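You operate a simulated robot arm through the tools that you are given. There is no shell and no other tool.

Carry out the task below with a simulated robot arm. There is one attempt and no reset: what you move stays moved.

## Task
Shut the bath down and wipe up the drip with the purple pad.
Fine: dial to 30, power off, lid on; put the pad back; all else stays. Set down upright: purple pad. What is to be rubbed or washed off counts as gone when no trace of it is left.

Only the result counts: the job must be done as asked and must still hold three seconds after the hand-in. Knocking over, shifting, dropping, spilling or breaking anything else fails it. A push-on lid holds only when it is set on centred and level and pressed home; a screw cap is set on level and turned clockwise until tight.

## Robot
A 6-joint arm with a two-finger gripper, fixed in place. Base frame: the origin is at the foot of the arm, x ahead of it, y to its left, z up. Units: mm, degrees, N and s.
With the tool pointing down near the work surface it reaches from about 300 to 720 mm from the base axis. Its first joint turns from -166.0 to 166.0 degrees. Payload 1.57 kg.
The tool frame sits at the grasp point between the pads (the TCP): z along the fingers, y along the line on which they close. The tips reach 21 mm beyond it. The gripper opens to 70 mm. The gripper's body begins 50 mm behind the TCP.
Orientation is that of the tool frame in the base frame, as [roll, pitch, yaw] about the fixed x, y, z axes, in that order (R = Rz(yaw) Ry(pitch) Rx(roll)). With the fingers straight down and closing along the base's y, the tool's x points along the base's -x, its y along +y and its z along -z.

## Interface
- The arm moves only by the tool move_arm. Its argument "moves" is one flat list of numbers, 6 for each row, row after row: the shift along the base's x, y, z in m, then the turn, a rotation vector about the base's x, y, z in degrees. In form: [tx, ty, tz, ax, ay, az, tx, ty, tz, ax, ay, az, ...]. A call has 1 to 20 rows; each row shifts and turns the commanded pose from where the row before left it. "fingers" is the gripper command, from -1 (shut) to 1 (fully open), values between in proportion, set as the call begins (left out, the last holds). Each row takes 0.2 s and may step no farther than 50 mm and 8.6 degrees from the row before; otherwise, or with a gripper value out of range, the whole call is refused. Where a pose cannot be reached the arm comes as near as it can. A force on the tool above 40 N (or 10 N above the force at the start of the call, whichever is more), or a blocked arm, ends the call early, and 0.2 s more pass. The fingers move at their own pace and stop on an object; they squeeze with about 24 N. The grip force told is the motor's: it shows also when the fingers shut on nothing. Time passes only in rows, and 0.2 s behind the last, so rows that do not move let the fingers close. It gives the time, the measured TCP pose, the force on the tool (base axes), the opening and the grip force at its end, in the units of the frame above (readings bear some noise), with the torque about the TCP (base axes, N m) and any sound that the robot's microphone picked up, and new pictures: "pictures" is both (left out), scene, wrist or none.
- Cameras (640 x 400 px; columns grow to the right, rows downward): "scene" is fixed at [219.2, 650.2, 1603.2]; the picture's right is [-0.96, 0.27, 0.00], its down [0.24, 0.87, -0.43] and it looks along [-0.11, -0.41, -0.91] (base axes); focal length 248 px, centre (320, 200). "wrist" rides on the gripper at [79, 4, -81] in the tool frame; the picture's right is [-0.05, 1.00, 0.00], its down [-0.67, -0.04, -0.75] and it looks along [-0.74, -0.04, 0.67] (tool axes); focal length 256 px, centre (320, 200). There is no depth. A picture from a camera that has moved, and an enlarged one, comes with that camera's place and axes in the base frame and with its lens.
- inspect(camera, box): a new picture of the part [left, top, right, bottom] of that camera's present view, enlarged. It takes no simulated time.
- job_done(): hands the job in; it is judged then, once.

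Nothing tells you positions but the pictures and the camera data. Unless the task says otherwise, let go and move clear before handing in.

The tools are called after "Emit:" by a JSON object that holds its "name" and its "arguments". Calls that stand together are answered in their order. move_arm: Moves the arm, as the interface text tells. Its arguments: {"type":"object","properties":{"moves":{"type":"array"},"fingers":{"type":"number"},"pictures":{"type":"string","enum":["both","scene","wrist","none"]}},"required":["moves"]} The other tools are called the same way: inspect (camera, box) takes an enlarged picture of a part of a camera's view; job_done () hands the job in.

At the start:

```text
time_s: 0.0
tool_pos: [355.9, 188.6, 1246.9]
orientation: [-180.0, 0.1, -179.9]
contact_force: [0.4, -0.2, -1.3]
torque: [0.0, -0.01, -0.02]
gripper_width: 70.0
gripper_force: 0.2
```

scene: 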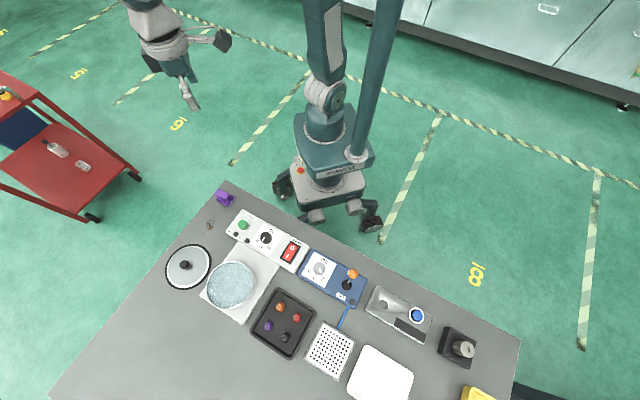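
wrist: 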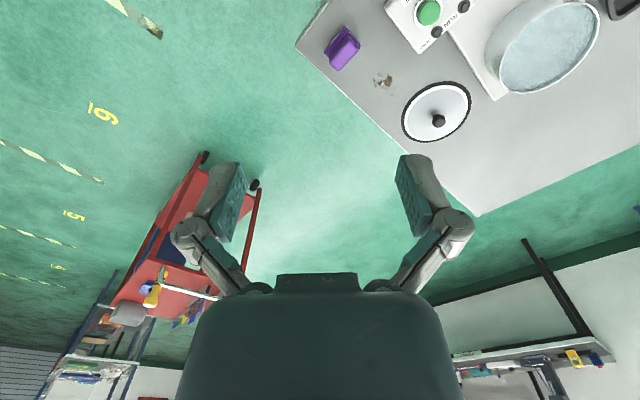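

I see a bench with a bath (white unit with a dial, red power switch and green knob), a lid to its left, a purple pad and a brown drip near the bench edge. I'll enlarge these areas first.

Emit:
{"name": "inspect", "arguments": {"camera": "scene", "box": [160, 170, 320, 270]}}

Emit:
{"name": "inspect", "arguments": {"camera": "scene", "box": [220, 200, 380, 300]}}

Emit:
{"name": "inspect", "arguments": {"camera": "scene", "box": [150, 230, 310, 330]}}

Emit:
{"name": "inspect", "arguments": {"camera": "wrist", "box": [280, 0, 640, 225]}}

```text
4.00 times, centred on (240, 220) of scene
camera zoom: at [219.2, 650.2, 1603.2], right [-0.96, 0.27, 0.0], down [0.24, 0.87, -0.43], along [-0.11, -0.41, -0.91], focal length 991 px, centre (640, 120)
```

zoom: 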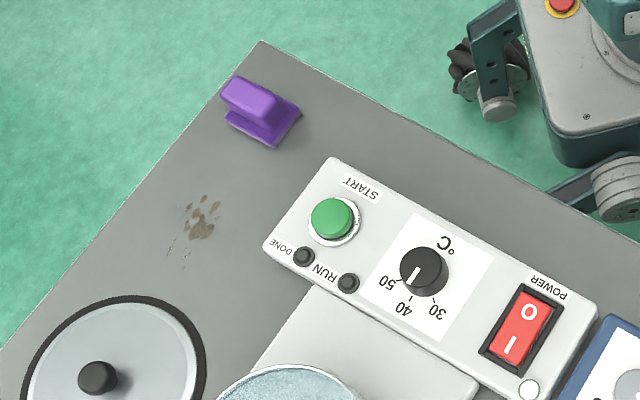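

```text
4.00 times, centred on (300, 250) of scene
camera zoom: at [219.2, 650.2, 1603.2], right [-0.96, 0.27, 0.0], down [0.24, 0.87, -0.43], along [-0.11, -0.41, -0.91], focal length 991 px, centre (400, 0)
```

zoom: 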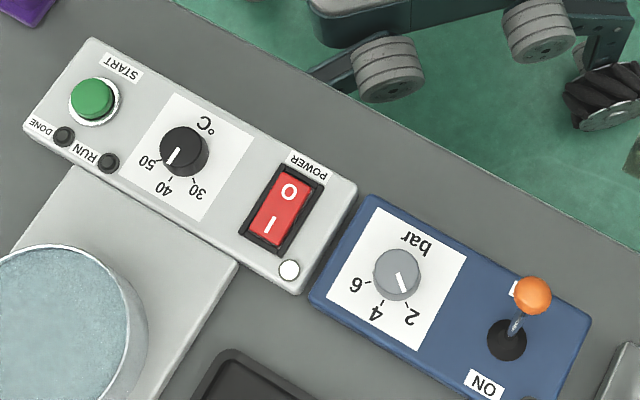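

```text
4.00 times, centred on (230, 280) of scene
camera zoom: at [219.2, 650.2, 1603.2], right [-0.96, 0.27, 0.0], down [0.24, 0.87, -0.43], along [-0.11, -0.41, -0.91], focal length 991 px, centre (680, -120)
```

zoom: 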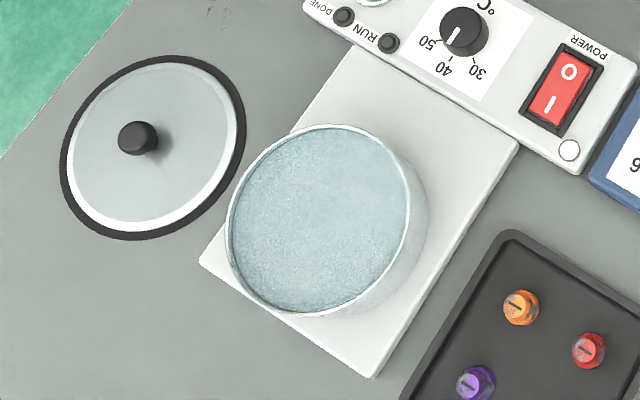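

```text
1.78 times, centred on (460, 112) of wrist
camera zoom: at [275.8, 194.8, 1327.5], right [0.05, 1.0, 0.0], down [0.66, -0.04, 0.75], along [0.75, -0.04, -0.67], focal length 455 px, centre (71, 356)
```

zoom: 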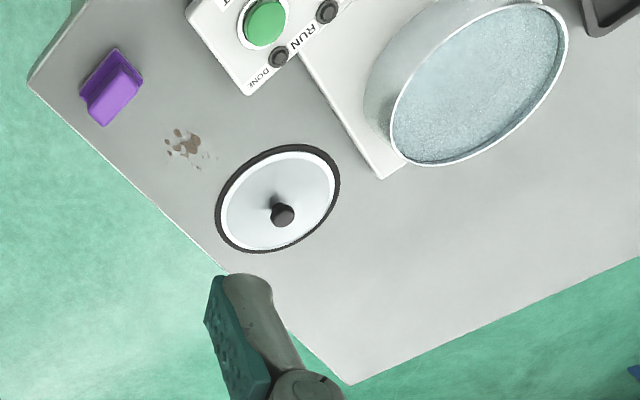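

The bench top comes out at about z 850. I place the dial near (317, 401), the power rocker near (260, 463), the lid knob near (561, 413), the bath near (423, 516), the pad near (428, 224) and the drip near (487, 300). I'll move in above the panel for a closer look.

Emit:
{"name": "move_arm", "arguments": {"moves": [-0.0093, 0.0318, -0.0328, 0, 0, 0, -0.0093, 0.0318, -0.0328, 0, 0, 0, -0.0093, 0.0318, -0.0328, 0, 0, 0, -0.0093, 0.0318, -0.0328, 0, 0, 0, -0.0093, 0.0318, -0.0328, 0, 0, 0, -0.0093, 0.0318, -0.0328, 0, 0, 0, 0, 0, 0, 0, 0, 0], "fingers": 1}}

```text
time_s: 1.6
tool_pos: [297.7, 378.5, 1049.9]
orientation: [179.8, 0.1, 180.0]
contact_force: [-0.8, -0.2, 0.1]
torque: [-0.04, 0.03, -0.02]
gripper_width: 70.2
gripper_force: 0.0
camera wrist: at [218.4, 384.1, 1131.4], right [0.05, 1.0, 0.0], down [0.66, -0.04, 0.75], along [0.75, -0.04, -0.67], focal length 256 px, centre (320, 200)
```

scene: 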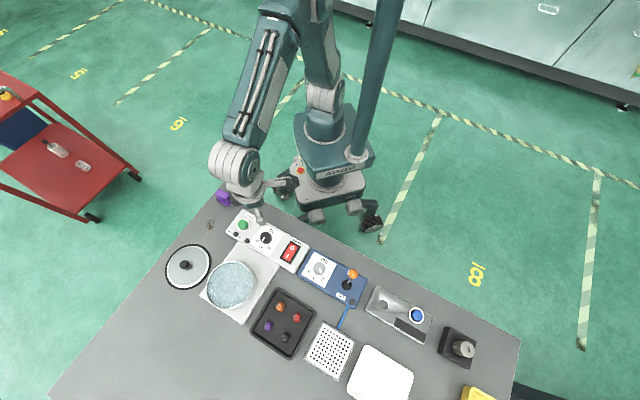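
wrist: 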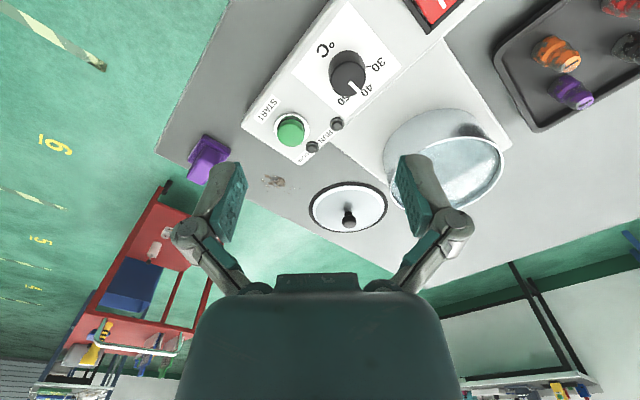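

The panel is in view of the wrist camera. I'll enlarge the dial, the switch and the lid from here.

Emit:
{"name": "inspect", "arguments": {"camera": "wrist", "box": [230, 0, 390, 100]}}

Emit:
{"name": "inspect", "arguments": {"camera": "wrist", "box": [230, 60, 550, 260]}}

Emit:
{"name": "inspect", "arguments": {"camera": "wrist", "box": [150, 90, 310, 190]}}

Emit:
{"name": "inspect", "arguments": {"camera": "scene", "box": [250, 215, 330, 265]}}

```text
4.00 times, centred on (310, 50) of wrist
camera zoom: at [218.4, 384.1, 1131.4], right [0.05, 1.0, 0.0], down [0.66, -0.04, 0.75], along [0.75, -0.04, -0.67], focal length 1024 px, centre (360, 800)
```

zoom: 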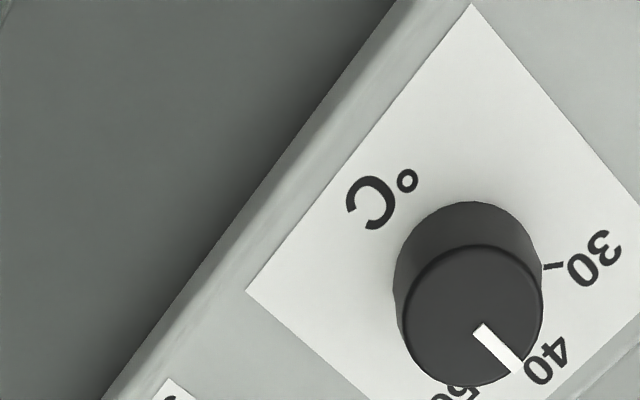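

```text
2.00 times, centred on (390, 160) of wrist
camera zoom: at [218.4, 384.1, 1131.4], right [0.05, 1.0, 0.0], down [0.66, -0.04, 0.75], along [0.75, -0.04, -0.67], focal length 512 px, centre (180, 280)
```

zoom: 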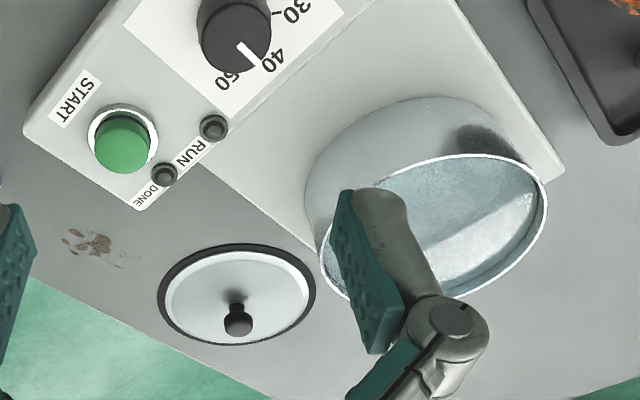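

```text
4.00 times, centred on (230, 140) of wrist
camera zoom: at [218.4, 384.1, 1131.4], right [0.05, 1.0, 0.0], down [0.66, -0.04, 0.75], along [0.75, -0.04, -0.67], focal length 1024 px, centre (680, 440)
```

zoom: 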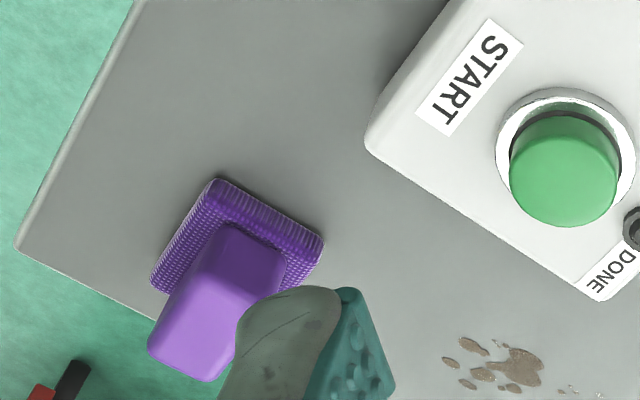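

```text
8.00 times, centred on (290, 240) of scene
camera zoom: at [219.2, 650.2, 1603.2], right [-0.96, 0.27, 0.0], down [0.24, 0.87, -0.43], along [-0.11, -0.41, -0.91], focal length 1981 px, centre (560, -120)
```

zoom: 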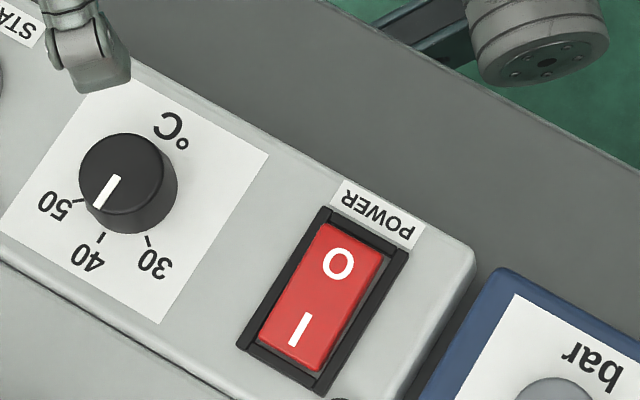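

The pointer reads 40 now, and 30 lies 50° counter-clockwise seen from above. The knob's centre is about (317, 404), its top at z 901 and the panel at z 879. I'll come in over the dial with the fingers half open.

Emit:
{"name": "move_arm", "arguments": {"moves": [0.01, 0.0125, -0.04, 0, 0, 0, 0.0093, 0.0126, -0.04, 0, 0, 0, 0, 0, -0.035, 0, 0, 0, 0, 0, 0, 0, 0, 0], "fingers": 0.5}}

```text
time_s: 2.6
tool_pos: [318.1, 402.3, 937.3]
orientation: [179.8, 0.0, -180.0]
contact_force: [-0.3, 1.2, 0.0]
torque: [0.0, 0.03, 0.0]
gripper_width: 52.5
gripper_force: 0.0
camera wrist: at [239.0, 407.5, 1017.7], right [0.05, 1.0, 0.0], down [0.66, -0.04, 0.75], along [0.75, -0.04, -0.67], focal length 256 px, centre (320, 200)
```

scene: 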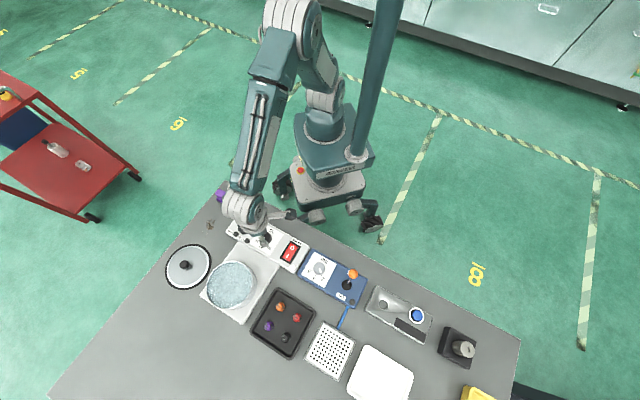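
wrist: 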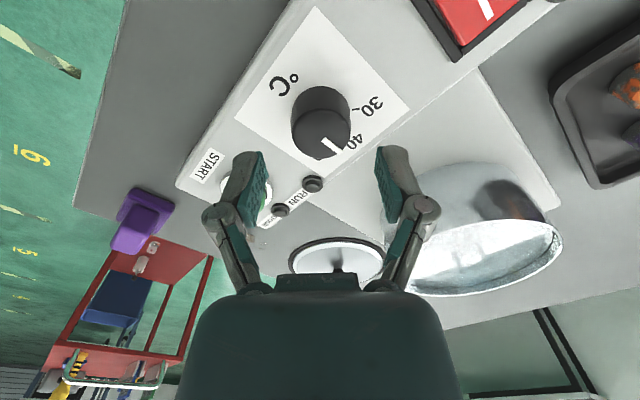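

The sightline agrees: knob centre at (317.4, 403.3). Next I'll go down and grip it.

Emit:
{"name": "move_arm", "arguments": {"moves": [-0.0007, 0.001, -0.016, 0, 0, 0, 0, 0, -0.016, 0, 0, 0, 0, 0, 0, 0, 0, 0], "pictures": "wrist"}}

Emit:
{"name": "move_arm", "arguments": {"moves": [0, 0, 0, 0, 0, 0, 0, 0, 0, 0, 0, 0, 0, 0, 0, 0, 0, 0], "fingers": -1, "pictures": "wrist"}}

```text
time_s: 3.4
tool_pos: [319.8, 405.4, 903.3]
orientation: [-180.0, 0.1, -180.0]
contact_force: [-0.2, -1.0, -0.8]
torque: [-0.02, -0.01, 0.0]
gripper_width: 52.4
gripper_force: 0.2
camera wrist: at [239.3, 410.3, 983.8], right [0.05, 1.0, 0.0], down [0.66, -0.04, 0.75], along [0.75, -0.04, -0.67], focal length 256 px, centre (320, 200)
```

wrist: 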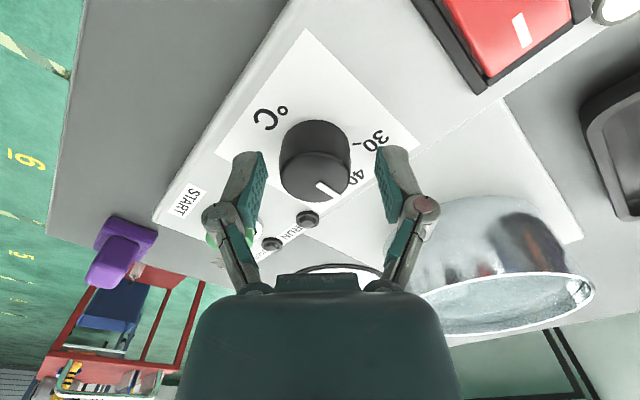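

```text
time_s: 4.2
tool_pos: [319.2, 403.3, 903.1]
orientation: [-179.9, 0.0, -180.0]
contact_force: [-1.3, -17.1, 5.9]
torque: [-0.65, 0.37, 0.0]
gripper_width: 33.1
gripper_force: 32.3
camera wrist: at [239.2, 408.3, 984.2], right [0.05, 1.0, 0.0], down [0.67, -0.03, 0.75], along [0.74, -0.04, -0.67], focal length 256 px, centre (320, 200)
```

wrist: 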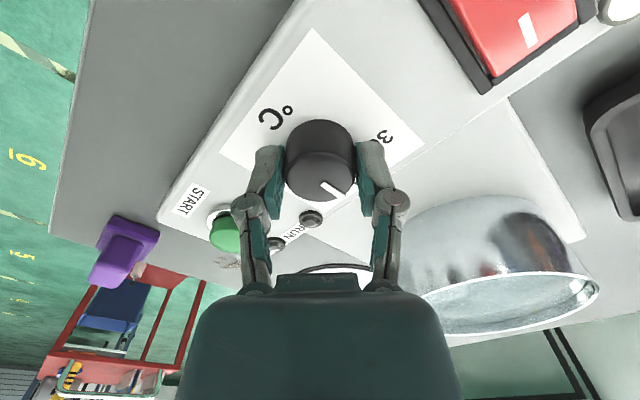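

The knob is gripped at 33 mm. I'll ease off the sideways load and turn it 50° counter-clockwise.

Emit:
{"name": "move_arm", "arguments": {"moves": [-0.001, -0.0015, 0, 0, 0, 0, 0, 0, 0, 0, 0, 8, 0, 0, 0, 0, 0, 8, 0, 0, 0, 0, 0, 8, 0, 0, 0, 0, 0, 8, 0, 0, 0, 0, 0, 8, 0, 0, 0, 0, 0, 8, 0, 0, 0, 0, 0, 2, 0, 0, 0, 0, 0, 0], "pictures": "both"}}

```text
time_s: 6.2
tool_pos: [318.6, 403.1, 903.4]
orientation: [179.9, 0.2, -130.0]
contact_force: [20.4, -12.0, 4.7]
torque: [0.1, -0.64, 0.02]
gripper_width: 33.2
gripper_force: 32.5
camera wrist: at [264.1, 345.7, 984.0], right [-0.73, 0.68, 0.0], down [0.45, 0.49, 0.75], along [0.51, 0.55, -0.66], focal length 256 px, centre (320, 200)
```

scene: 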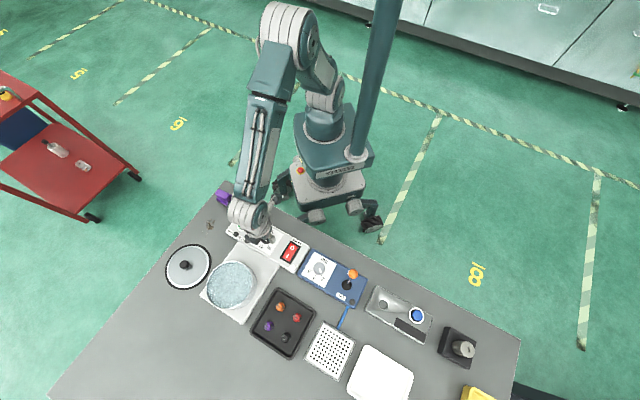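
wrist: 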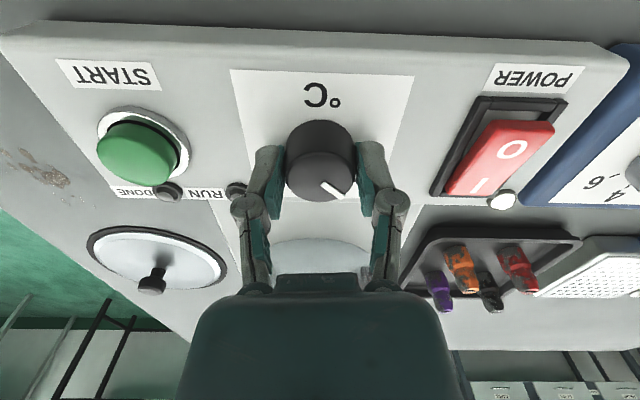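

The pointer turned with the gripper. I'll let go, rise and read the dial.

Emit:
{"name": "move_arm", "arguments": {"moves": [0, 0, 0, 0, 0, 0, 0, 0, 0, 0, 0, 0], "fingers": 0.5, "pictures": "none"}}

Emit:
{"name": "move_arm", "arguments": {"moves": [0, 0, 0.03, 0, 0, 0, 0, 0, 0.04, 0, 0, 0, 0, 0, 0.05, 0, 0, 0, 0, 0, 0, 0, 0, 0], "pictures": "wrist"}}

Emit:
{"name": "inspect", "arguments": {"camera": "wrist", "box": [240, 0, 400, 100]}}

Emit:
{"name": "inspect", "arguments": {"camera": "wrist", "box": [320, 0, 480, 100]}}

Emit:
{"name": "inspect", "arguments": {"camera": "scene", "box": [250, 215, 330, 265]}}

```text
time_s: 6.8
tool_pos: [317.3, 404.1, 904.0]
orientation: [179.8, 0.1, -130.0]
contact_force: [-0.1, 0.2, 0.1]
torque: [0.01, 0.02, 0.03]
gripper_width: 52.8
gripper_force: 0.0
```

```text
time_s: 7.8
tool_pos: [315.8, 403.2, 1022.3]
orientation: [-180.0, 0.1, -130.0]
contact_force: [0.1, -0.2, 0.1]
torque: [-0.01, 0.02, 0.0]
gripper_width: 52.5
gripper_force: 0.1
camera wrist: at [261.3, 346.4, 1104.0], right [-0.73, 0.68, 0.0], down [0.46, 0.49, 0.75], along [0.51, 0.55, -0.67], focal length 256 px, centre (320, 200)
```

wrist: 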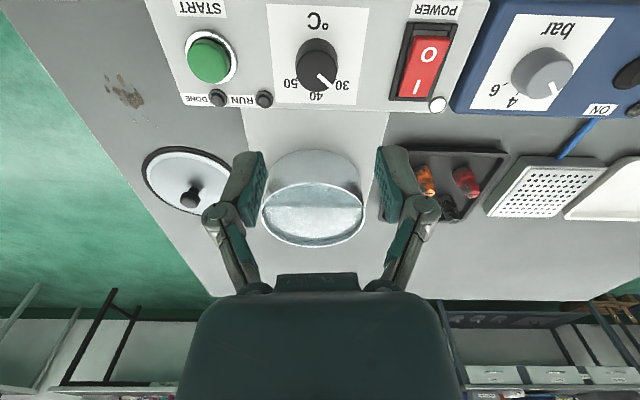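

```text
4.00 times, centred on (320, 50) of wrist
camera zoom: at [261.3, 346.4, 1104.0], right [-0.73, 0.68, 0.0], down [0.46, 0.49, 0.75], along [0.51, 0.55, -0.67], focal length 1024 px, centre (320, 800)
```

zoom: 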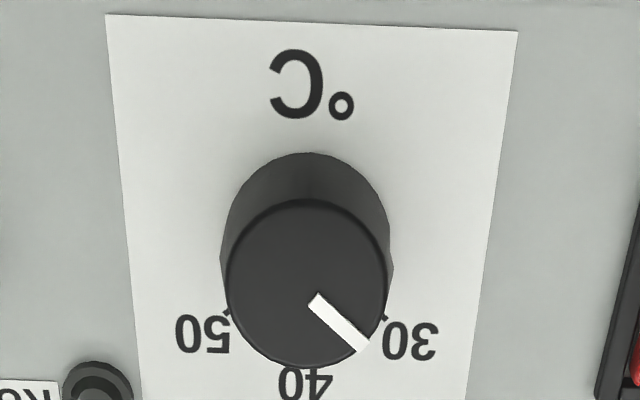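

```text
4.00 times, centred on (400, 50) of wrist
camera zoom: at [261.3, 346.4, 1104.0], right [-0.73, 0.68, 0.0], down [0.46, 0.49, 0.75], along [0.51, 0.55, -0.67], focal length 1024 px, centre (0, 800)
```

zoom: 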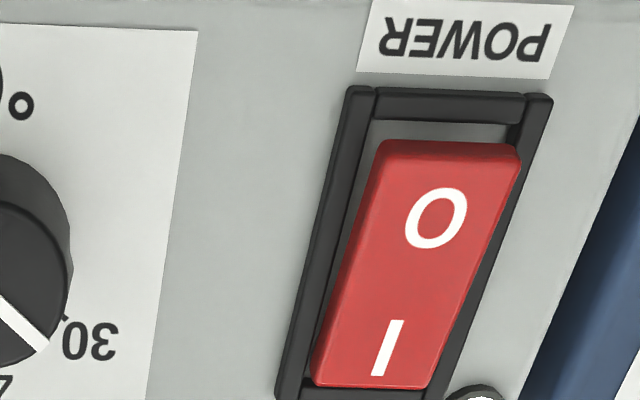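

```text
8.00 times, centred on (290, 240) of scene
camera zoom: at [219.2, 650.2, 1603.2], right [-0.96, 0.27, 0.0], down [0.24, 0.87, -0.43], along [-0.11, -0.41, -0.91], focal length 1981 px, centre (560, -120)
```

zoom: 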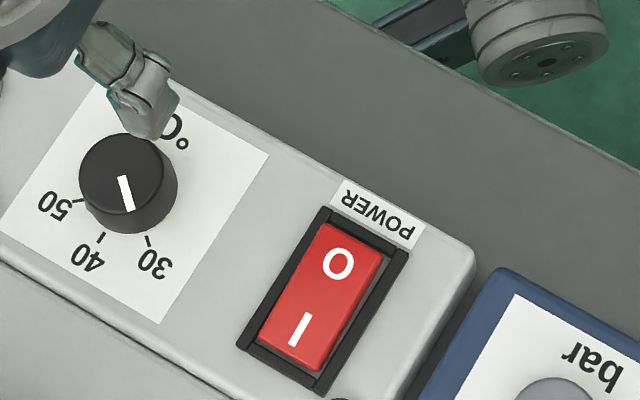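

The pointer looks about 2° short of the 30 tick. I'll take a closer look before correcting it.

Emit:
{"name": "move_arm", "arguments": {"moves": [0, 0, -0.04, 0, 0, 0, 0, 0, -0.04, 0, 0, 0, 0, 0, 0, 0, 0, 0], "pictures": "none"}}

Emit:
{"name": "inspect", "arguments": {"camera": "wrist", "box": [250, 80, 410, 180]}}

```text
time_s: 8.6
tool_pos: [316.0, 402.9, 943.8]
orientation: [179.9, 0.0, -129.9]
contact_force: [-0.2, -0.2, -0.1]
torque: [0.02, -0.02, 0.01]
gripper_width: 52.4
gripper_force: 0.0
```

```text
4.00 times, centred on (330, 130) of wrist
camera zoom: at [261.9, 346.3, 1023.7], right [-0.73, 0.68, 0.0], down [0.46, 0.49, 0.75], along [0.51, 0.55, -0.67], focal length 1024 px, centre (280, 480)
```

zoom: 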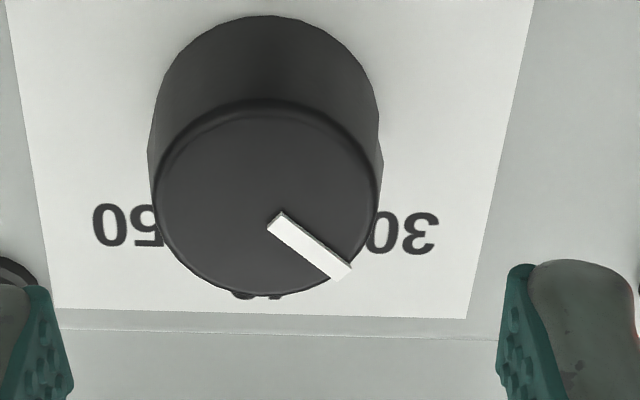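

The pointer is at about 92° and the 30 tick at about 94.7°. I'll grip again and add 2.7°.

Emit:
{"name": "move_arm", "arguments": {"moves": [0.0008, 0.0006, -0.02, 0, 0, 0, 0, 0, -0.02, 0, 0, 0, 0, 0, 0, 0, 0, 0], "pictures": "none"}}

Emit:
{"name": "move_arm", "arguments": {"moves": [0, 0, 0, 0, 0, 0, 0, 0, 0, 0, 0, 0, 0, 0, 0, 0, 0, 1.35, 0, 0, 0, 0, 0, 1.35, 0, 0, 0, 0, 0, 0], "fingers": -1, "pictures": "none"}}

Emit:
{"name": "move_arm", "arguments": {"moves": [0, 0, 0, 0, 0, 0, 0, 0, 0, 0, 0, 0], "fingers": 0.5, "pictures": "none"}}

Emit:
{"name": "move_arm", "arguments": {"moves": [0, 0, 0.03, 0, 0, 0, 0, 0, 0.04, 0, 0, 0, 0, 0, 0.05, 0, 0, 0, 0, 0, 0, 0, 0, 0], "pictures": "none"}}

Emit:
{"name": "inspect", "arguments": {"camera": "wrist", "box": [240, 0, 400, 100]}}

Emit:
{"name": "inspect", "arguments": {"camera": "scene", "box": [250, 215, 330, 265]}}

```text
time_s: 9.4
tool_pos: [315.5, 405.4, 902.0]
orientation: [179.8, 0.1, -130.0]
contact_force: [1.1, 0.0, -0.2]
torque: [0.02, -0.03, 0.03]
gripper_width: 52.3
gripper_force: 0.1
```

```text
time_s: 10.6
tool_pos: [318.1, 402.8, 902.9]
orientation: [179.9, 0.1, -127.3]
contact_force: [12.4, -14.9, 8.8]
torque: [-0.6, -0.13, -0.15]
gripper_width: 32.8
gripper_force: 31.4
```

```text
time_s: 11.2
tool_pos: [317.3, 401.6, 903.1]
orientation: [179.8, 0.0, -127.3]
contact_force: [-0.2, -0.7, -0.3]
torque: [0.01, -0.01, -0.01]
gripper_width: 52.6
gripper_force: 0.0
```

```text
time_s: 12.2
tool_pos: [319.2, 406.1, 1022.2]
orientation: [180.0, 0.1, -127.4]
contact_force: [0.9, -0.2, 0.5]
torque: [0.0, -0.01, -0.04]
gripper_width: 52.5
gripper_force: 0.0
```

```text
4.00 times, centred on (320, 50) of wrist
camera zoom: at [267.6, 345.9, 1103.9], right [-0.76, 0.65, 0.0], down [0.43, 0.51, 0.75], along [0.48, 0.57, -0.67], focal length 1024 px, centre (320, 800)
```

zoom: 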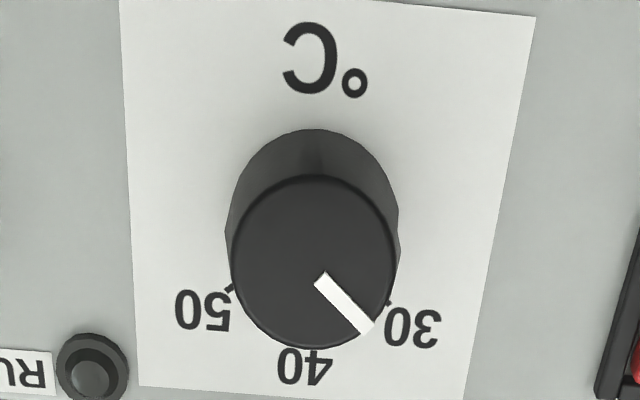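

```text
8.00 times, centred on (290, 240) of scene
camera zoom: at [219.2, 650.2, 1603.2], right [-0.96, 0.27, 0.0], down [0.24, 0.87, -0.43], along [-0.11, -0.41, -0.91], focal length 1981 px, centre (560, -120)
```

zoom: 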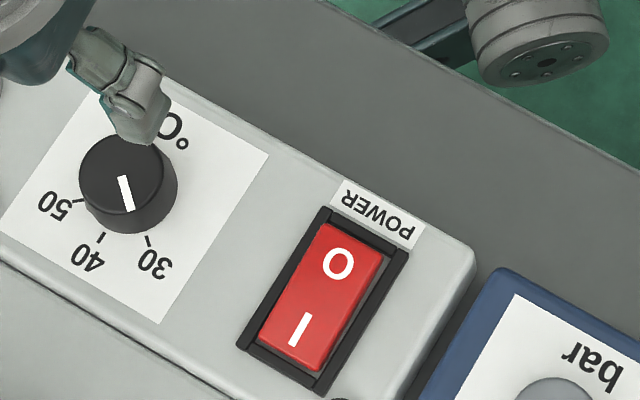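

The pointer now sits on the 30 tick, both at about 94°. The rocker's O end, near (248, 454, 892), is raised, so the bath is on. I'll shut the fingers and move above that end.

Emit:
{"name": "move_arm", "arguments": {"moves": [-0.0238, 0.0159, -0.02, 0, 0, -3.8, -0.0238, 0.0159, -0.03, 0, 0, -3.8, -0.0237, 0.0158, -0.032, 0, 0, 0, 0, 0, 0, 0, 0, 0, 0, 0, 0, 0, 0, 0], "fingers": -1, "pictures": "wrist"}}

Emit:
{"name": "move_arm", "arguments": {"moves": [0, 0, 0, 0, 0, 0, 0, 0, 0, 0, 0, 0], "pictures": "scene"}}

Emit:
{"name": "inspect", "arguments": {"camera": "scene", "box": [250, 215, 330, 265]}}

Emit:
{"name": "inspect", "arguments": {"camera": "wrist", "box": [240, 80, 400, 180]}}

```text
time_s: 13.4
tool_pos: [245.2, 452.7, 940.0]
orientation: [179.8, 0.1, -135.0]
contact_force: [-0.6, 0.7, 0.5]
torque: [-0.02, -0.05, -0.01]
gripper_width: 0.1
gripper_force: 24.5
camera wrist: at [186.9, 399.5, 1020.9], right [-0.67, 0.74, 0.0], down [0.49, 0.45, 0.75], along [0.55, 0.5, -0.67], focal length 256 px, centre (320, 200)
```

wrist: 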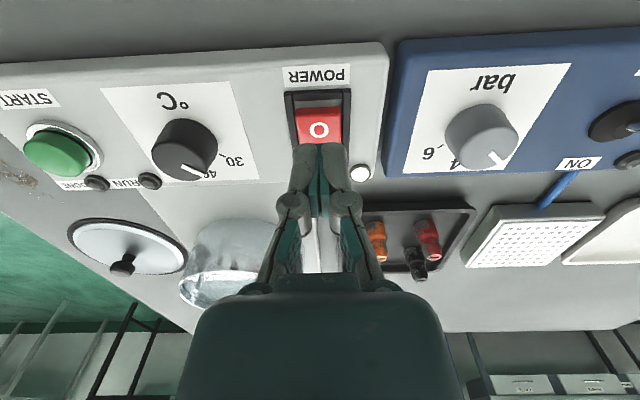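

```text
time_s: 14.0
tool_pos: [246.0, 453.4, 939.6]
orientation: [180.0, 0.0, -135.0]
contact_force: [0.7, 1.0, 0.8]
torque: [-0.01, -0.02, -0.01]
gripper_width: 0.0
gripper_force: 23.6
```

scene: 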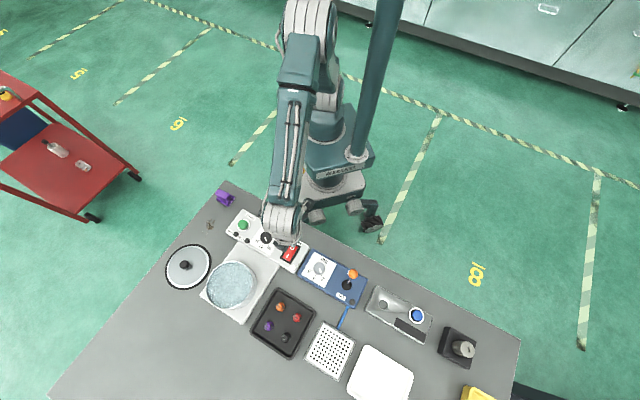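

```text
8.00 times, centred on (290, 240) of scene
camera zoom: at [219.2, 650.2, 1603.2], right [-0.96, 0.27, 0.0], down [0.24, 0.87, -0.43], along [-0.11, -0.41, -0.91], focal length 1981 px, centre (560, -120)
```

zoom: 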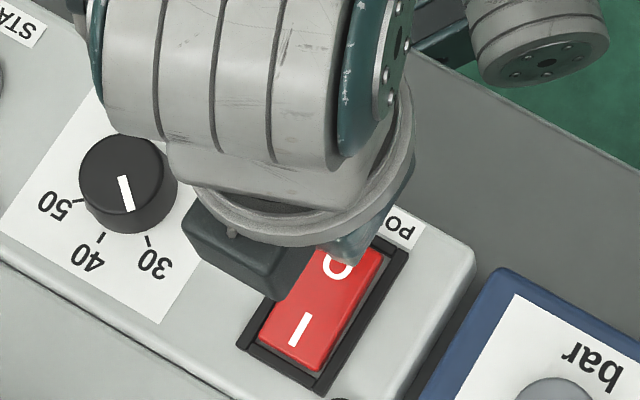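

```text
4.00 times, centred on (320, 130) of wrist
camera zoom: at [187.0, 399.9, 1020.9], right [-0.67, 0.74, 0.0], down [0.49, 0.45, 0.75], along [0.55, 0.5, -0.67], focal length 1024 px, centre (320, 480)
```

zoom: 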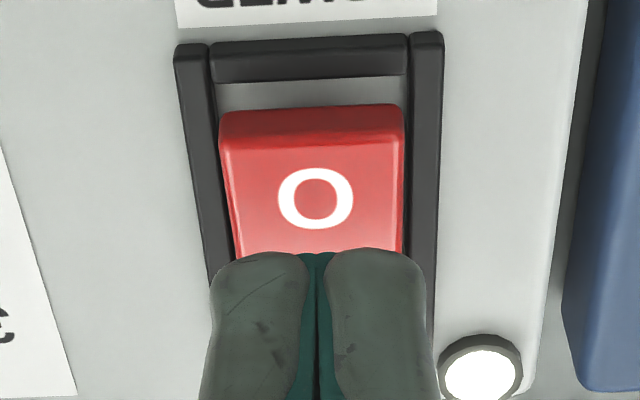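

The shut fingers are lined up over the O end. I'll press down in small steps.

Emit:
{"name": "move_arm", "arguments": {"moves": [0.001, 0.0007, -0.02, 0, 0, 0, 0, 0, -0.006, 0, 0, 0, 0, 0, -0.003, 0, 0, 0, 0, 0, -0.003, 0, 0, 0, 0, 0, -0.003, 0, 0, 0], "pictures": "none"}}

```text
time_s: 15.2
tool_pos: [247.6, 453.4, 909.2]
orientation: [179.8, 0.5, -134.9]
contact_force: [-1.4, -4.9, 27.8]
torque: [0.07, -0.15, 0.0]
gripper_width: 6.1
gripper_force: 28.5
```

Emit:
{"name": "inspect", "arguments": {"camera": "wrist", "box": [240, 80, 400, 180]}}

Emit:
{"name": "inspect", "arguments": {"camera": "scene", "box": [250, 215, 330, 265]}}

```text
4.00 times, centred on (320, 130) of wrist
camera zoom: at [187.6, 400.3, 989.3], right [-0.67, 0.74, 0.0], down [0.49, 0.44, 0.75], along [0.56, 0.5, -0.66], focal length 1024 px, centre (320, 480)
```

zoom: 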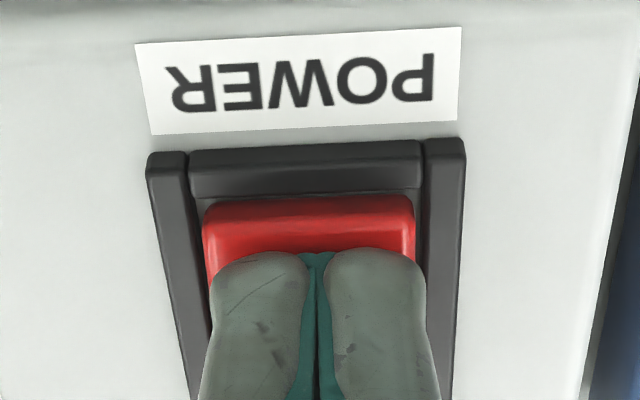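

```text
8.00 times, centred on (290, 240) of scene
camera zoom: at [219.2, 650.2, 1603.2], right [-0.96, 0.27, 0.0], down [0.24, 0.87, -0.43], along [-0.11, -0.41, -0.91], focal length 1981 px, centre (560, -120)
```

zoom: 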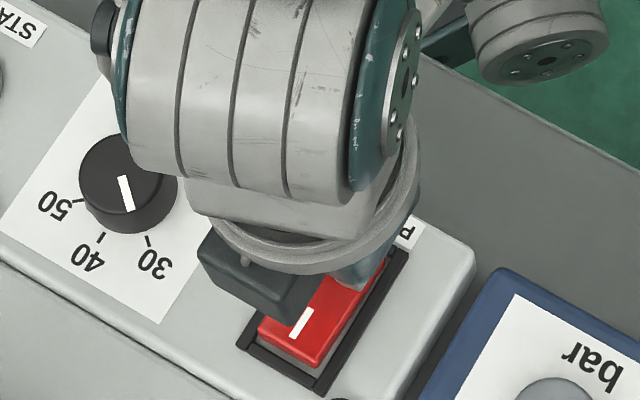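

The rocker seems to have flipped, with the I end now raised. I'll lift away and check the lamp.

Emit:
{"name": "move_arm", "arguments": {"moves": [0, 0, 0.02, 0, 0, 0, -0.02, -0.02, 0.04, 0, 0, 0, 0, 0, 0.04, 0, 0, 0, 0, 0, 0, 0, 0, 0], "pictures": "wrist"}}

Emit:
{"name": "inspect", "arguments": {"camera": "wrist", "box": [240, 0, 400, 100]}}

Emit:
{"name": "inspect", "arguments": {"camera": "scene", "box": [250, 215, 330, 265]}}

```text
time_s: 16.2
tool_pos: [226.1, 433.6, 1004.5]
orientation: [-179.9, 0.0, -134.9]
contact_force: [0.3, 0.2, 0.3]
torque: [0.03, 0.04, 0.04]
gripper_width: 0.0
gripper_force: 28.9
camera wrist: at [166.6, 381.5, 1086.1], right [-0.67, 0.74, 0.0], down [0.49, 0.45, 0.74], along [0.55, 0.5, -0.67], focal length 256 px, centre (320, 200)
```

wrist: 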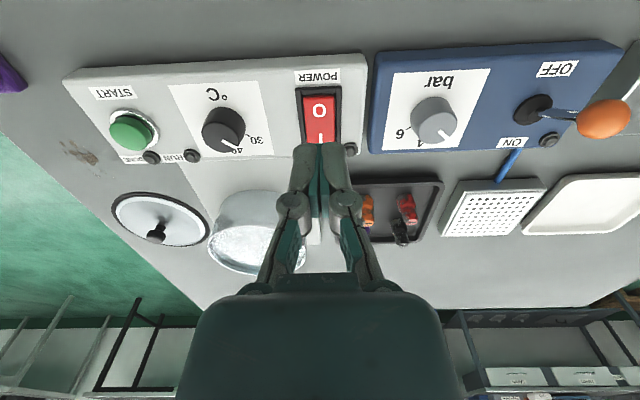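

```text
4.00 times, centred on (320, 50) of wrist
camera zoom: at [166.6, 381.5, 1086.1], right [-0.67, 0.74, 0.0], down [0.49, 0.45, 0.74], along [0.55, 0.5, -0.67], focal length 1024 px, centre (320, 800)
```

zoom: 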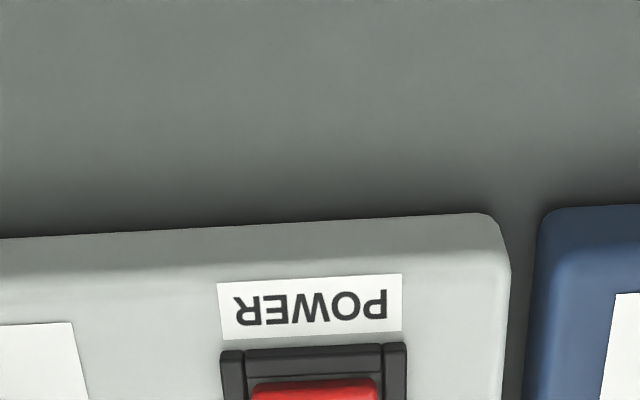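

```text
8.00 times, centred on (290, 240) of scene
camera zoom: at [219.2, 650.2, 1603.2], right [-0.96, 0.27, 0.0], down [0.24, 0.87, -0.43], along [-0.11, -0.41, -0.91], focal length 1981 px, centre (560, -120)
```

zoom: 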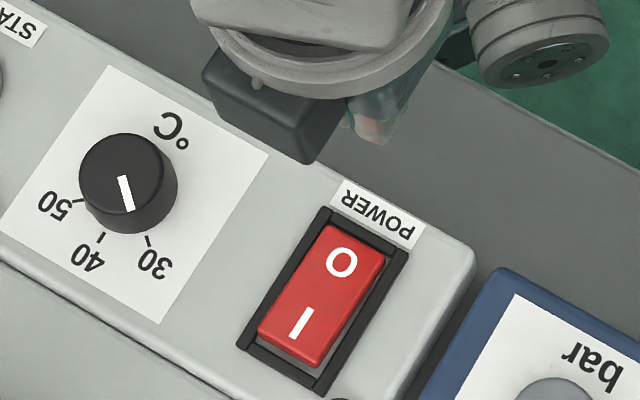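

The lamp is dark and O is pressed, so the power is off. Next I'll fly over to look at the lid and the bath.

Emit:
{"name": "move_arm", "arguments": {"moves": [0.0457, -0.0115, 0.003, 0, 0, 0, 0.0457, -0.0115, 0.003, 0, 0, 0, 0.0457, -0.0115, 0.003, 0, 0, 0, 0.0457, -0.0115, 0.003, 0, 0, 0, 0.0457, -0.0115, 0.003, 0, 0, 0, 0.0457, -0.0115, 0.003, 0, 0, 0, 0, 0, 0, 0, 0, 0, 0, 0, 0, 0, 0, 0], "pictures": "both", "fingers": 0.3}}

Emit:
{"name": "inspect", "arguments": {"camera": "wrist", "box": [200, 0, 440, 150]}}

Emit:
{"name": "inspect", "arguments": {"camera": "scene", "box": [150, 230, 270, 330]}}

```text
time_s: 18.0
tool_pos: [501.1, 365.7, 1022.3]
orientation: [179.9, 0.1, -134.9]
contact_force: [0.3, -0.5, -0.3]
torque: [0.02, 0.04, -0.01]
gripper_width: 45.6
gripper_force: 0.1
camera wrist: at [442.0, 313.1, 1103.5], right [-0.67, 0.74, 0.0], down [0.49, 0.45, 0.75], along [0.55, 0.5, -0.67], focal length 256 px, centre (320, 200)
```

scene: 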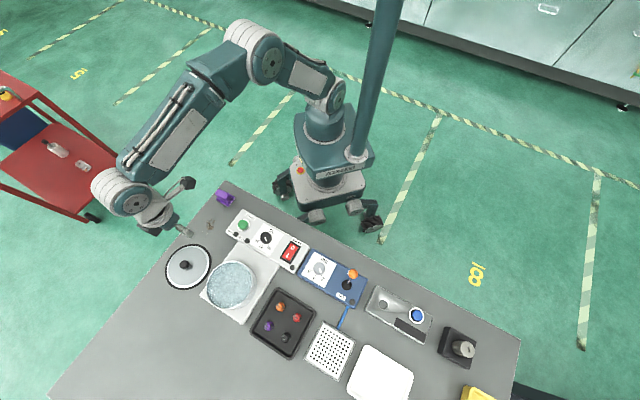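
wrist: 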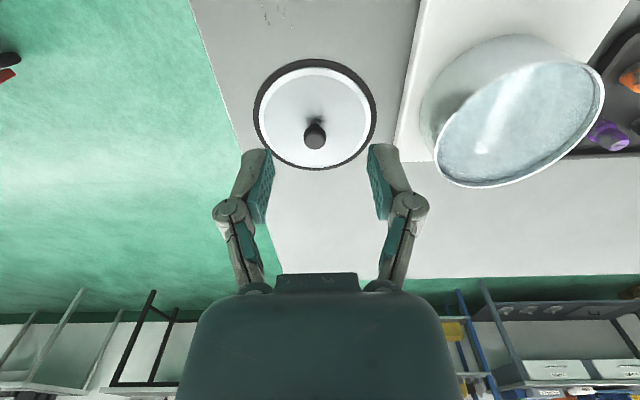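

```text
2.67 times, centred on (320, 75) of wrist
camera zoom: at [442.0, 313.1, 1103.5], right [-0.67, 0.74, 0.0], down [0.49, 0.45, 0.75], along [0.55, 0.5, -0.67], focal length 683 px, centre (320, 533)
```

zoom: 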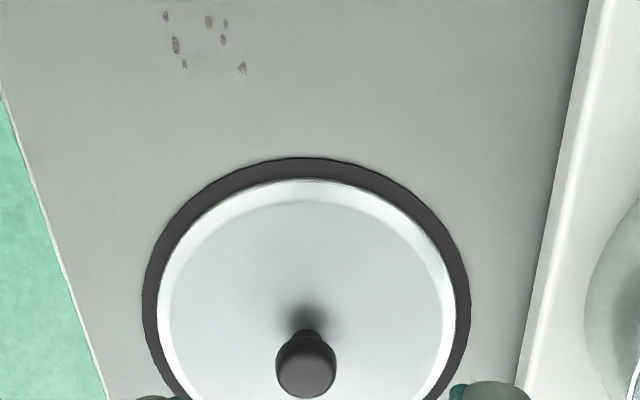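

```text
4.00 times, centred on (210, 280) of scene
camera zoom: at [219.2, 650.2, 1603.2], right [-0.96, 0.27, 0.0], down [0.24, 0.87, -0.43], along [-0.11, -0.41, -0.91], focal length 991 px, centre (760, -120)
```

zoom: 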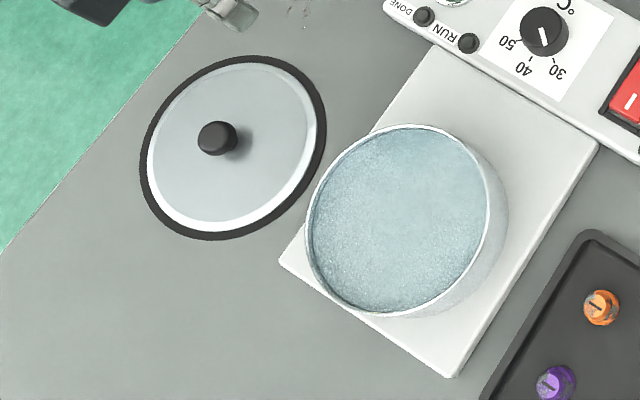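

The lid knob's top is at (561, 414, 876). I'll enlarge the bath rim to find its centre.

Emit:
{"name": "inspect", "arguments": {"camera": "wrist", "box": [400, 0, 640, 200]}}

Emit:
{"name": "inspect", "arguments": {"camera": "scene", "box": [190, 250, 270, 320]}}

Emit:
{"name": "inspect", "arguments": {"camera": "wrist", "box": [240, 80, 400, 180]}}

```text
2.00 times, centred on (520, 100) of wrist
camera zoom: at [442.0, 313.1, 1103.5], right [-0.67, 0.74, 0.0], down [0.49, 0.45, 0.75], along [0.55, 0.5, -0.67], focal length 512 px, centre (-80, 400)
```

zoom: 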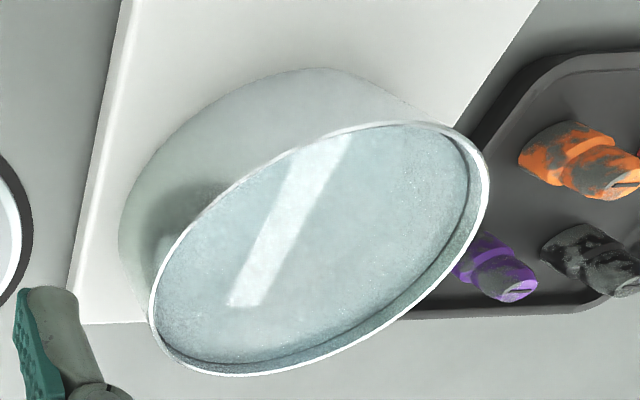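

```text
5.71 times, centred on (230, 285) of scene
camera zoom: at [219.2, 650.2, 1603.2], right [-0.96, 0.27, 0.0], down [0.24, 0.87, -0.43], along [-0.11, -0.41, -0.91], focal length 1415 px, centre (834, -286)
```

zoom: 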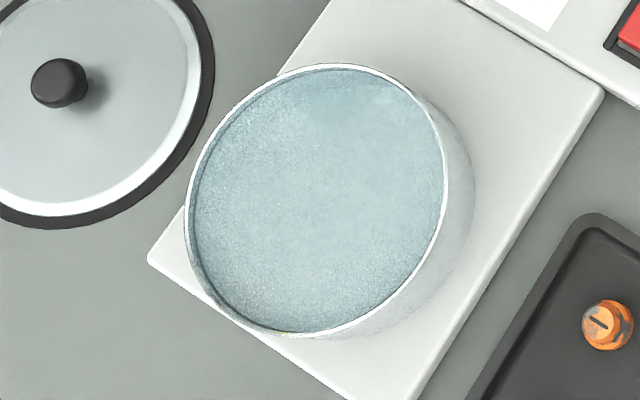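

```text
4.00 times, centred on (320, 130) of wrist
camera zoom: at [442.0, 313.1, 1103.5], right [-0.67, 0.74, 0.0], down [0.49, 0.45, 0.75], along [0.55, 0.5, -0.67], focal length 1024 px, centre (320, 480)
```

zoom: 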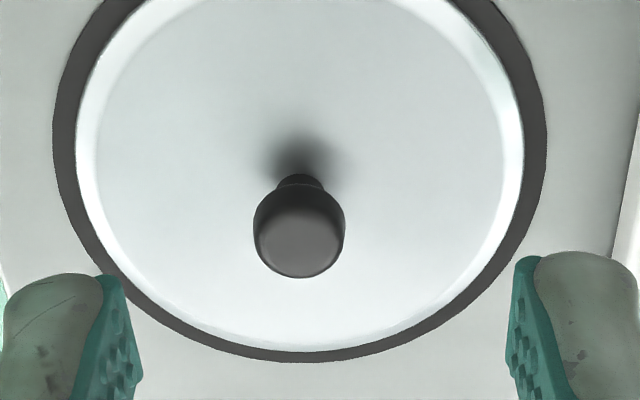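

The bath rim is centred at about (428, 512, 922) with a diameter of 120 mm, and the lid's flange is about 137 mm across. I'll move over the lid knob.

Emit:
{"name": "move_arm", "arguments": {"moves": [0.02, 0.0161, -0.024, 0, 0, 0, 0.02, 0.0161, -0.024, 0, 0, 0, 0.02, 0.0161, -0.024, 0, 0, 0, 0, 0, -0.025, 0, 0, 0, 0, 0, 0, 0, 0, 0, 0, 0, 0, 0, 0, 0], "pictures": "wrist"}}

Emit:
{"name": "inspect", "arguments": {"camera": "wrist", "box": [240, 110, 400, 210]}}

```text
time_s: 19.4
tool_pos: [562.1, 412.2, 926.7]
orientation: [180.0, 0.0, -135.0]
contact_force: [0.2, -0.7, 0.9]
torque: [-0.01, -0.01, -0.05]
gripper_width: 45.4
gripper_force: 0.1
camera wrist: at [502.9, 360.1, 1007.6], right [-0.67, 0.74, 0.0], down [0.5, 0.45, 0.75], along [0.55, 0.5, -0.67], focal length 256 px, centre (320, 200)
```

wrist: 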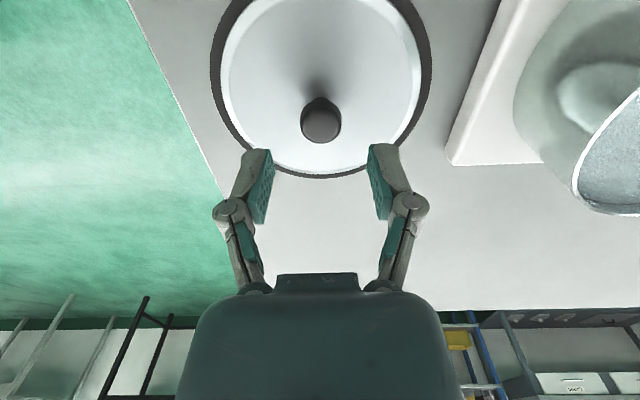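

```text
4.00 times, centred on (320, 160) of wrist
camera zoom: at [502.9, 360.1, 1007.6], right [-0.67, 0.74, 0.0], down [0.5, 0.45, 0.75], along [0.55, 0.5, -0.67], focal length 1024 px, centre (320, 360)
```

zoom: 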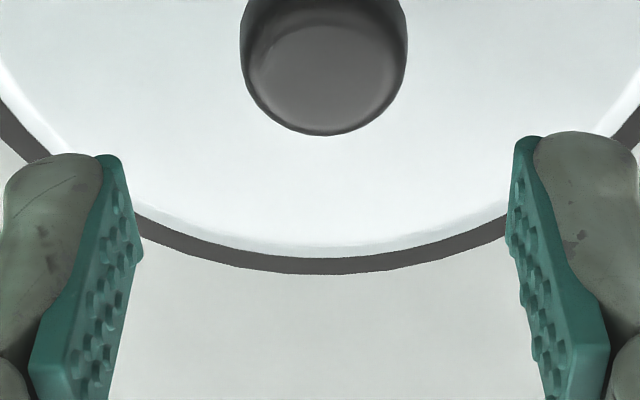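

The knob is lined up between the fingers. I'll shift slightly outward, go down and grip.

Emit:
{"name": "move_arm", "arguments": {"moves": [0.0012, 0.0016, -0.02, 0, 0, 0, 0, 0, -0.015, 0, 0, 0, 0, 0, -0.008, 0, 0, 0, 0, 0, 0, 0, 0, 0], "pictures": "none"}}

Emit:
{"name": "inspect", "arguments": {"camera": "wrist", "box": [240, 130, 400, 230]}}

```text
time_s: 20.4
tool_pos: [562.7, 414.8, 881.6]
orientation: [179.9, 0.1, -134.9]
contact_force: [0.0, -0.1, 0.1]
torque: [0.0, 0.04, -0.02]
gripper_width: 45.5
gripper_force: 0.0
```

```text
4.00 times, centred on (320, 180) of wrist
camera zoom: at [504.4, 361.9, 964.1], right [-0.67, 0.74, 0.0], down [0.49, 0.45, 0.75], along [0.55, 0.5, -0.67], focal length 1024 px, centre (320, 280)
```

zoom: 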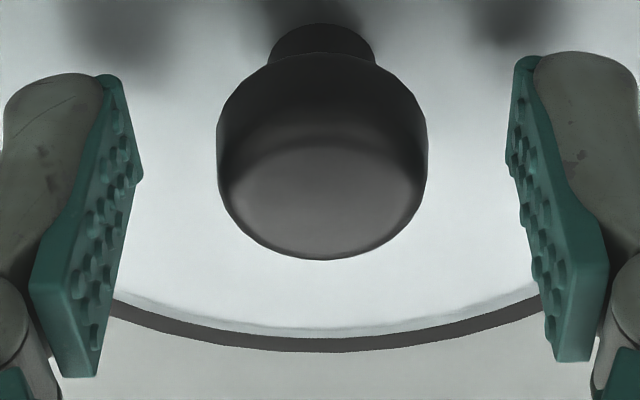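

Emit:
{"name": "move_arm", "arguments": {"moves": [0.0012, 0.0012, 0, 0, 0, 0, 0, 0, 0, 0, 0, 0], "pictures": "none"}}

Emit:
{"name": "move_arm", "arguments": {"moves": [0, 0, 0, 0, 0, 0, 0, 0, 0, 0, 0, 0, 0, 0, 0, 0, 0, 0], "fingers": -1, "pictures": "wrist"}}

Emit:
{"name": "inspect", "arguments": {"camera": "wrist", "box": [240, 130, 400, 230]}}

```text
time_s: 21.0
tool_pos: [563.6, 415.9, 883.3]
orientation: [179.9, 0.1, -134.9]
contact_force: [-0.4, 0.4, -0.3]
torque: [0.01, 0.0, 0.02]
gripper_width: 45.4
gripper_force: 0.1
```

```text
time_s: 21.8
tool_pos: [564.3, 416.7, 884.0]
orientation: [179.9, 0.3, -135.0]
contact_force: [-0.7, 0.6, 6.5]
torque: [-0.05, 0.07, 0.01]
gripper_width: 23.6
gripper_force: 23.9
camera wrist: at [505.3, 362.8, 964.8], right [-0.67, 0.74, 0.0], down [0.49, 0.45, 0.75], along [0.55, 0.5, -0.67], focal length 256 px, centre (320, 200)
```

wrist: 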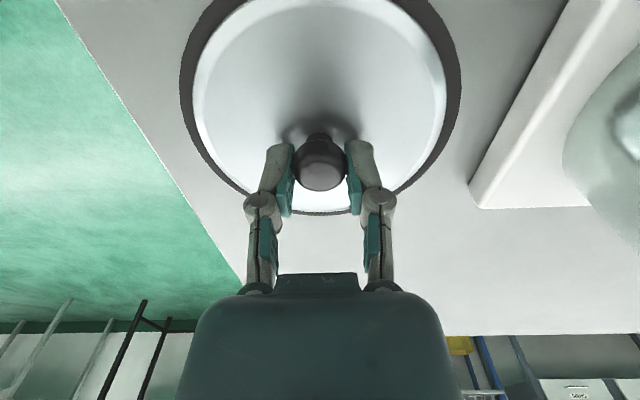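

```text
4.00 times, centred on (320, 180) of wrist
camera zoom: at [505.3, 362.8, 964.8], right [-0.67, 0.74, 0.0], down [0.49, 0.45, 0.75], along [0.55, 0.5, -0.67], focal length 1024 px, centre (320, 280)
```

zoom: 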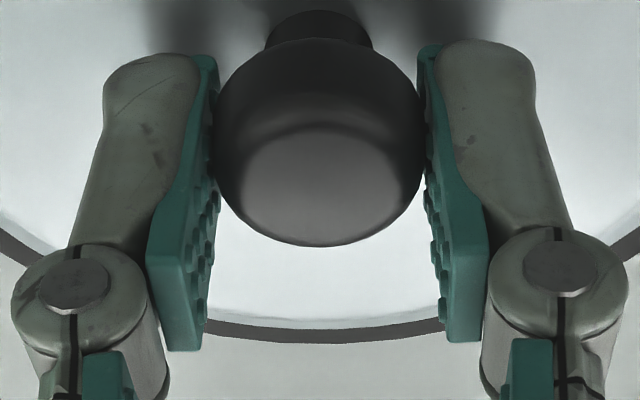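

The lid is gripped by its knob. I'll lift it straight up and check that it hangs level.

Emit:
{"name": "move_arm", "arguments": {"moves": [0, 0, 0.01, 0, 0, 0, 0, 0, 0.02, 0, 0, 0, 0, 0, 0.03, 0, 0, 0, 0, 0, 0.03, 0, 0, 0, 0, 0, 0.03, 0, 0, 0, 0, 0, 0, 0, 0, 0], "pictures": "both"}}

Emit:
{"name": "inspect", "arguments": {"camera": "scene", "box": [130, 210, 290, 310]}}

```text
time_s: 23.2
tool_pos: [563.4, 415.2, 1003.5]
orientation: [179.9, 0.2, -134.9]
contact_force: [0.4, 0.3, -1.1]
torque: [0.02, 0.0, 0.03]
gripper_width: 23.4
gripper_force: 23.9
camera wrist: at [504.8, 363.2, 1084.8], right [-0.67, 0.74, 0.0], down [0.5, 0.45, 0.75], along [0.55, 0.5, -0.67], focal length 256 px, centre (320, 200)
```

scene: 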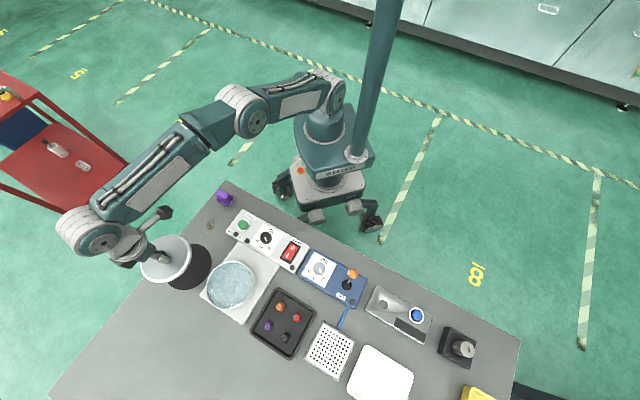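
wrist: 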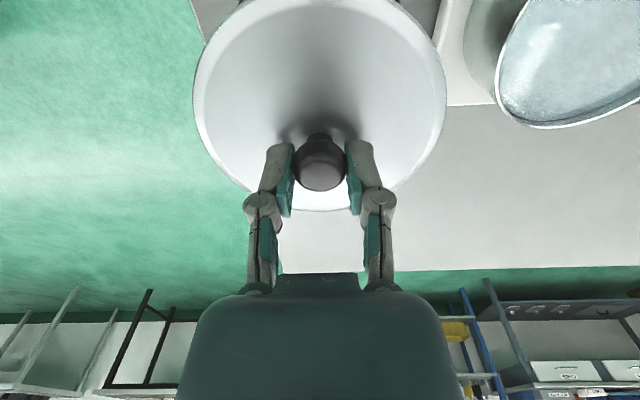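

```text
4.00 times, centred on (210, 260) of scene
camera zoom: at [219.2, 650.2, 1603.2], right [-0.96, 0.27, 0.0], down [0.24, 0.87, -0.43], along [-0.11, -0.41, -0.91], focal length 991 px, centre (760, -40)
```

zoom: 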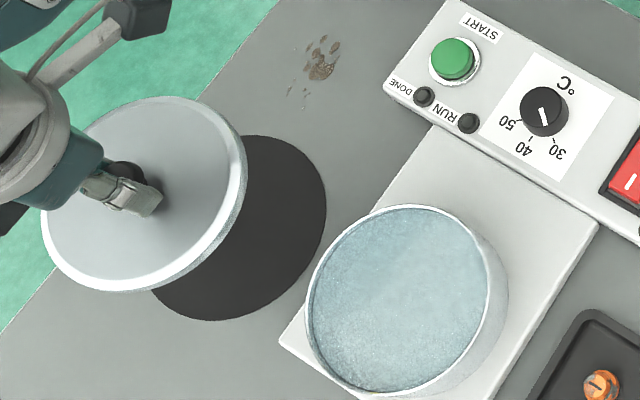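

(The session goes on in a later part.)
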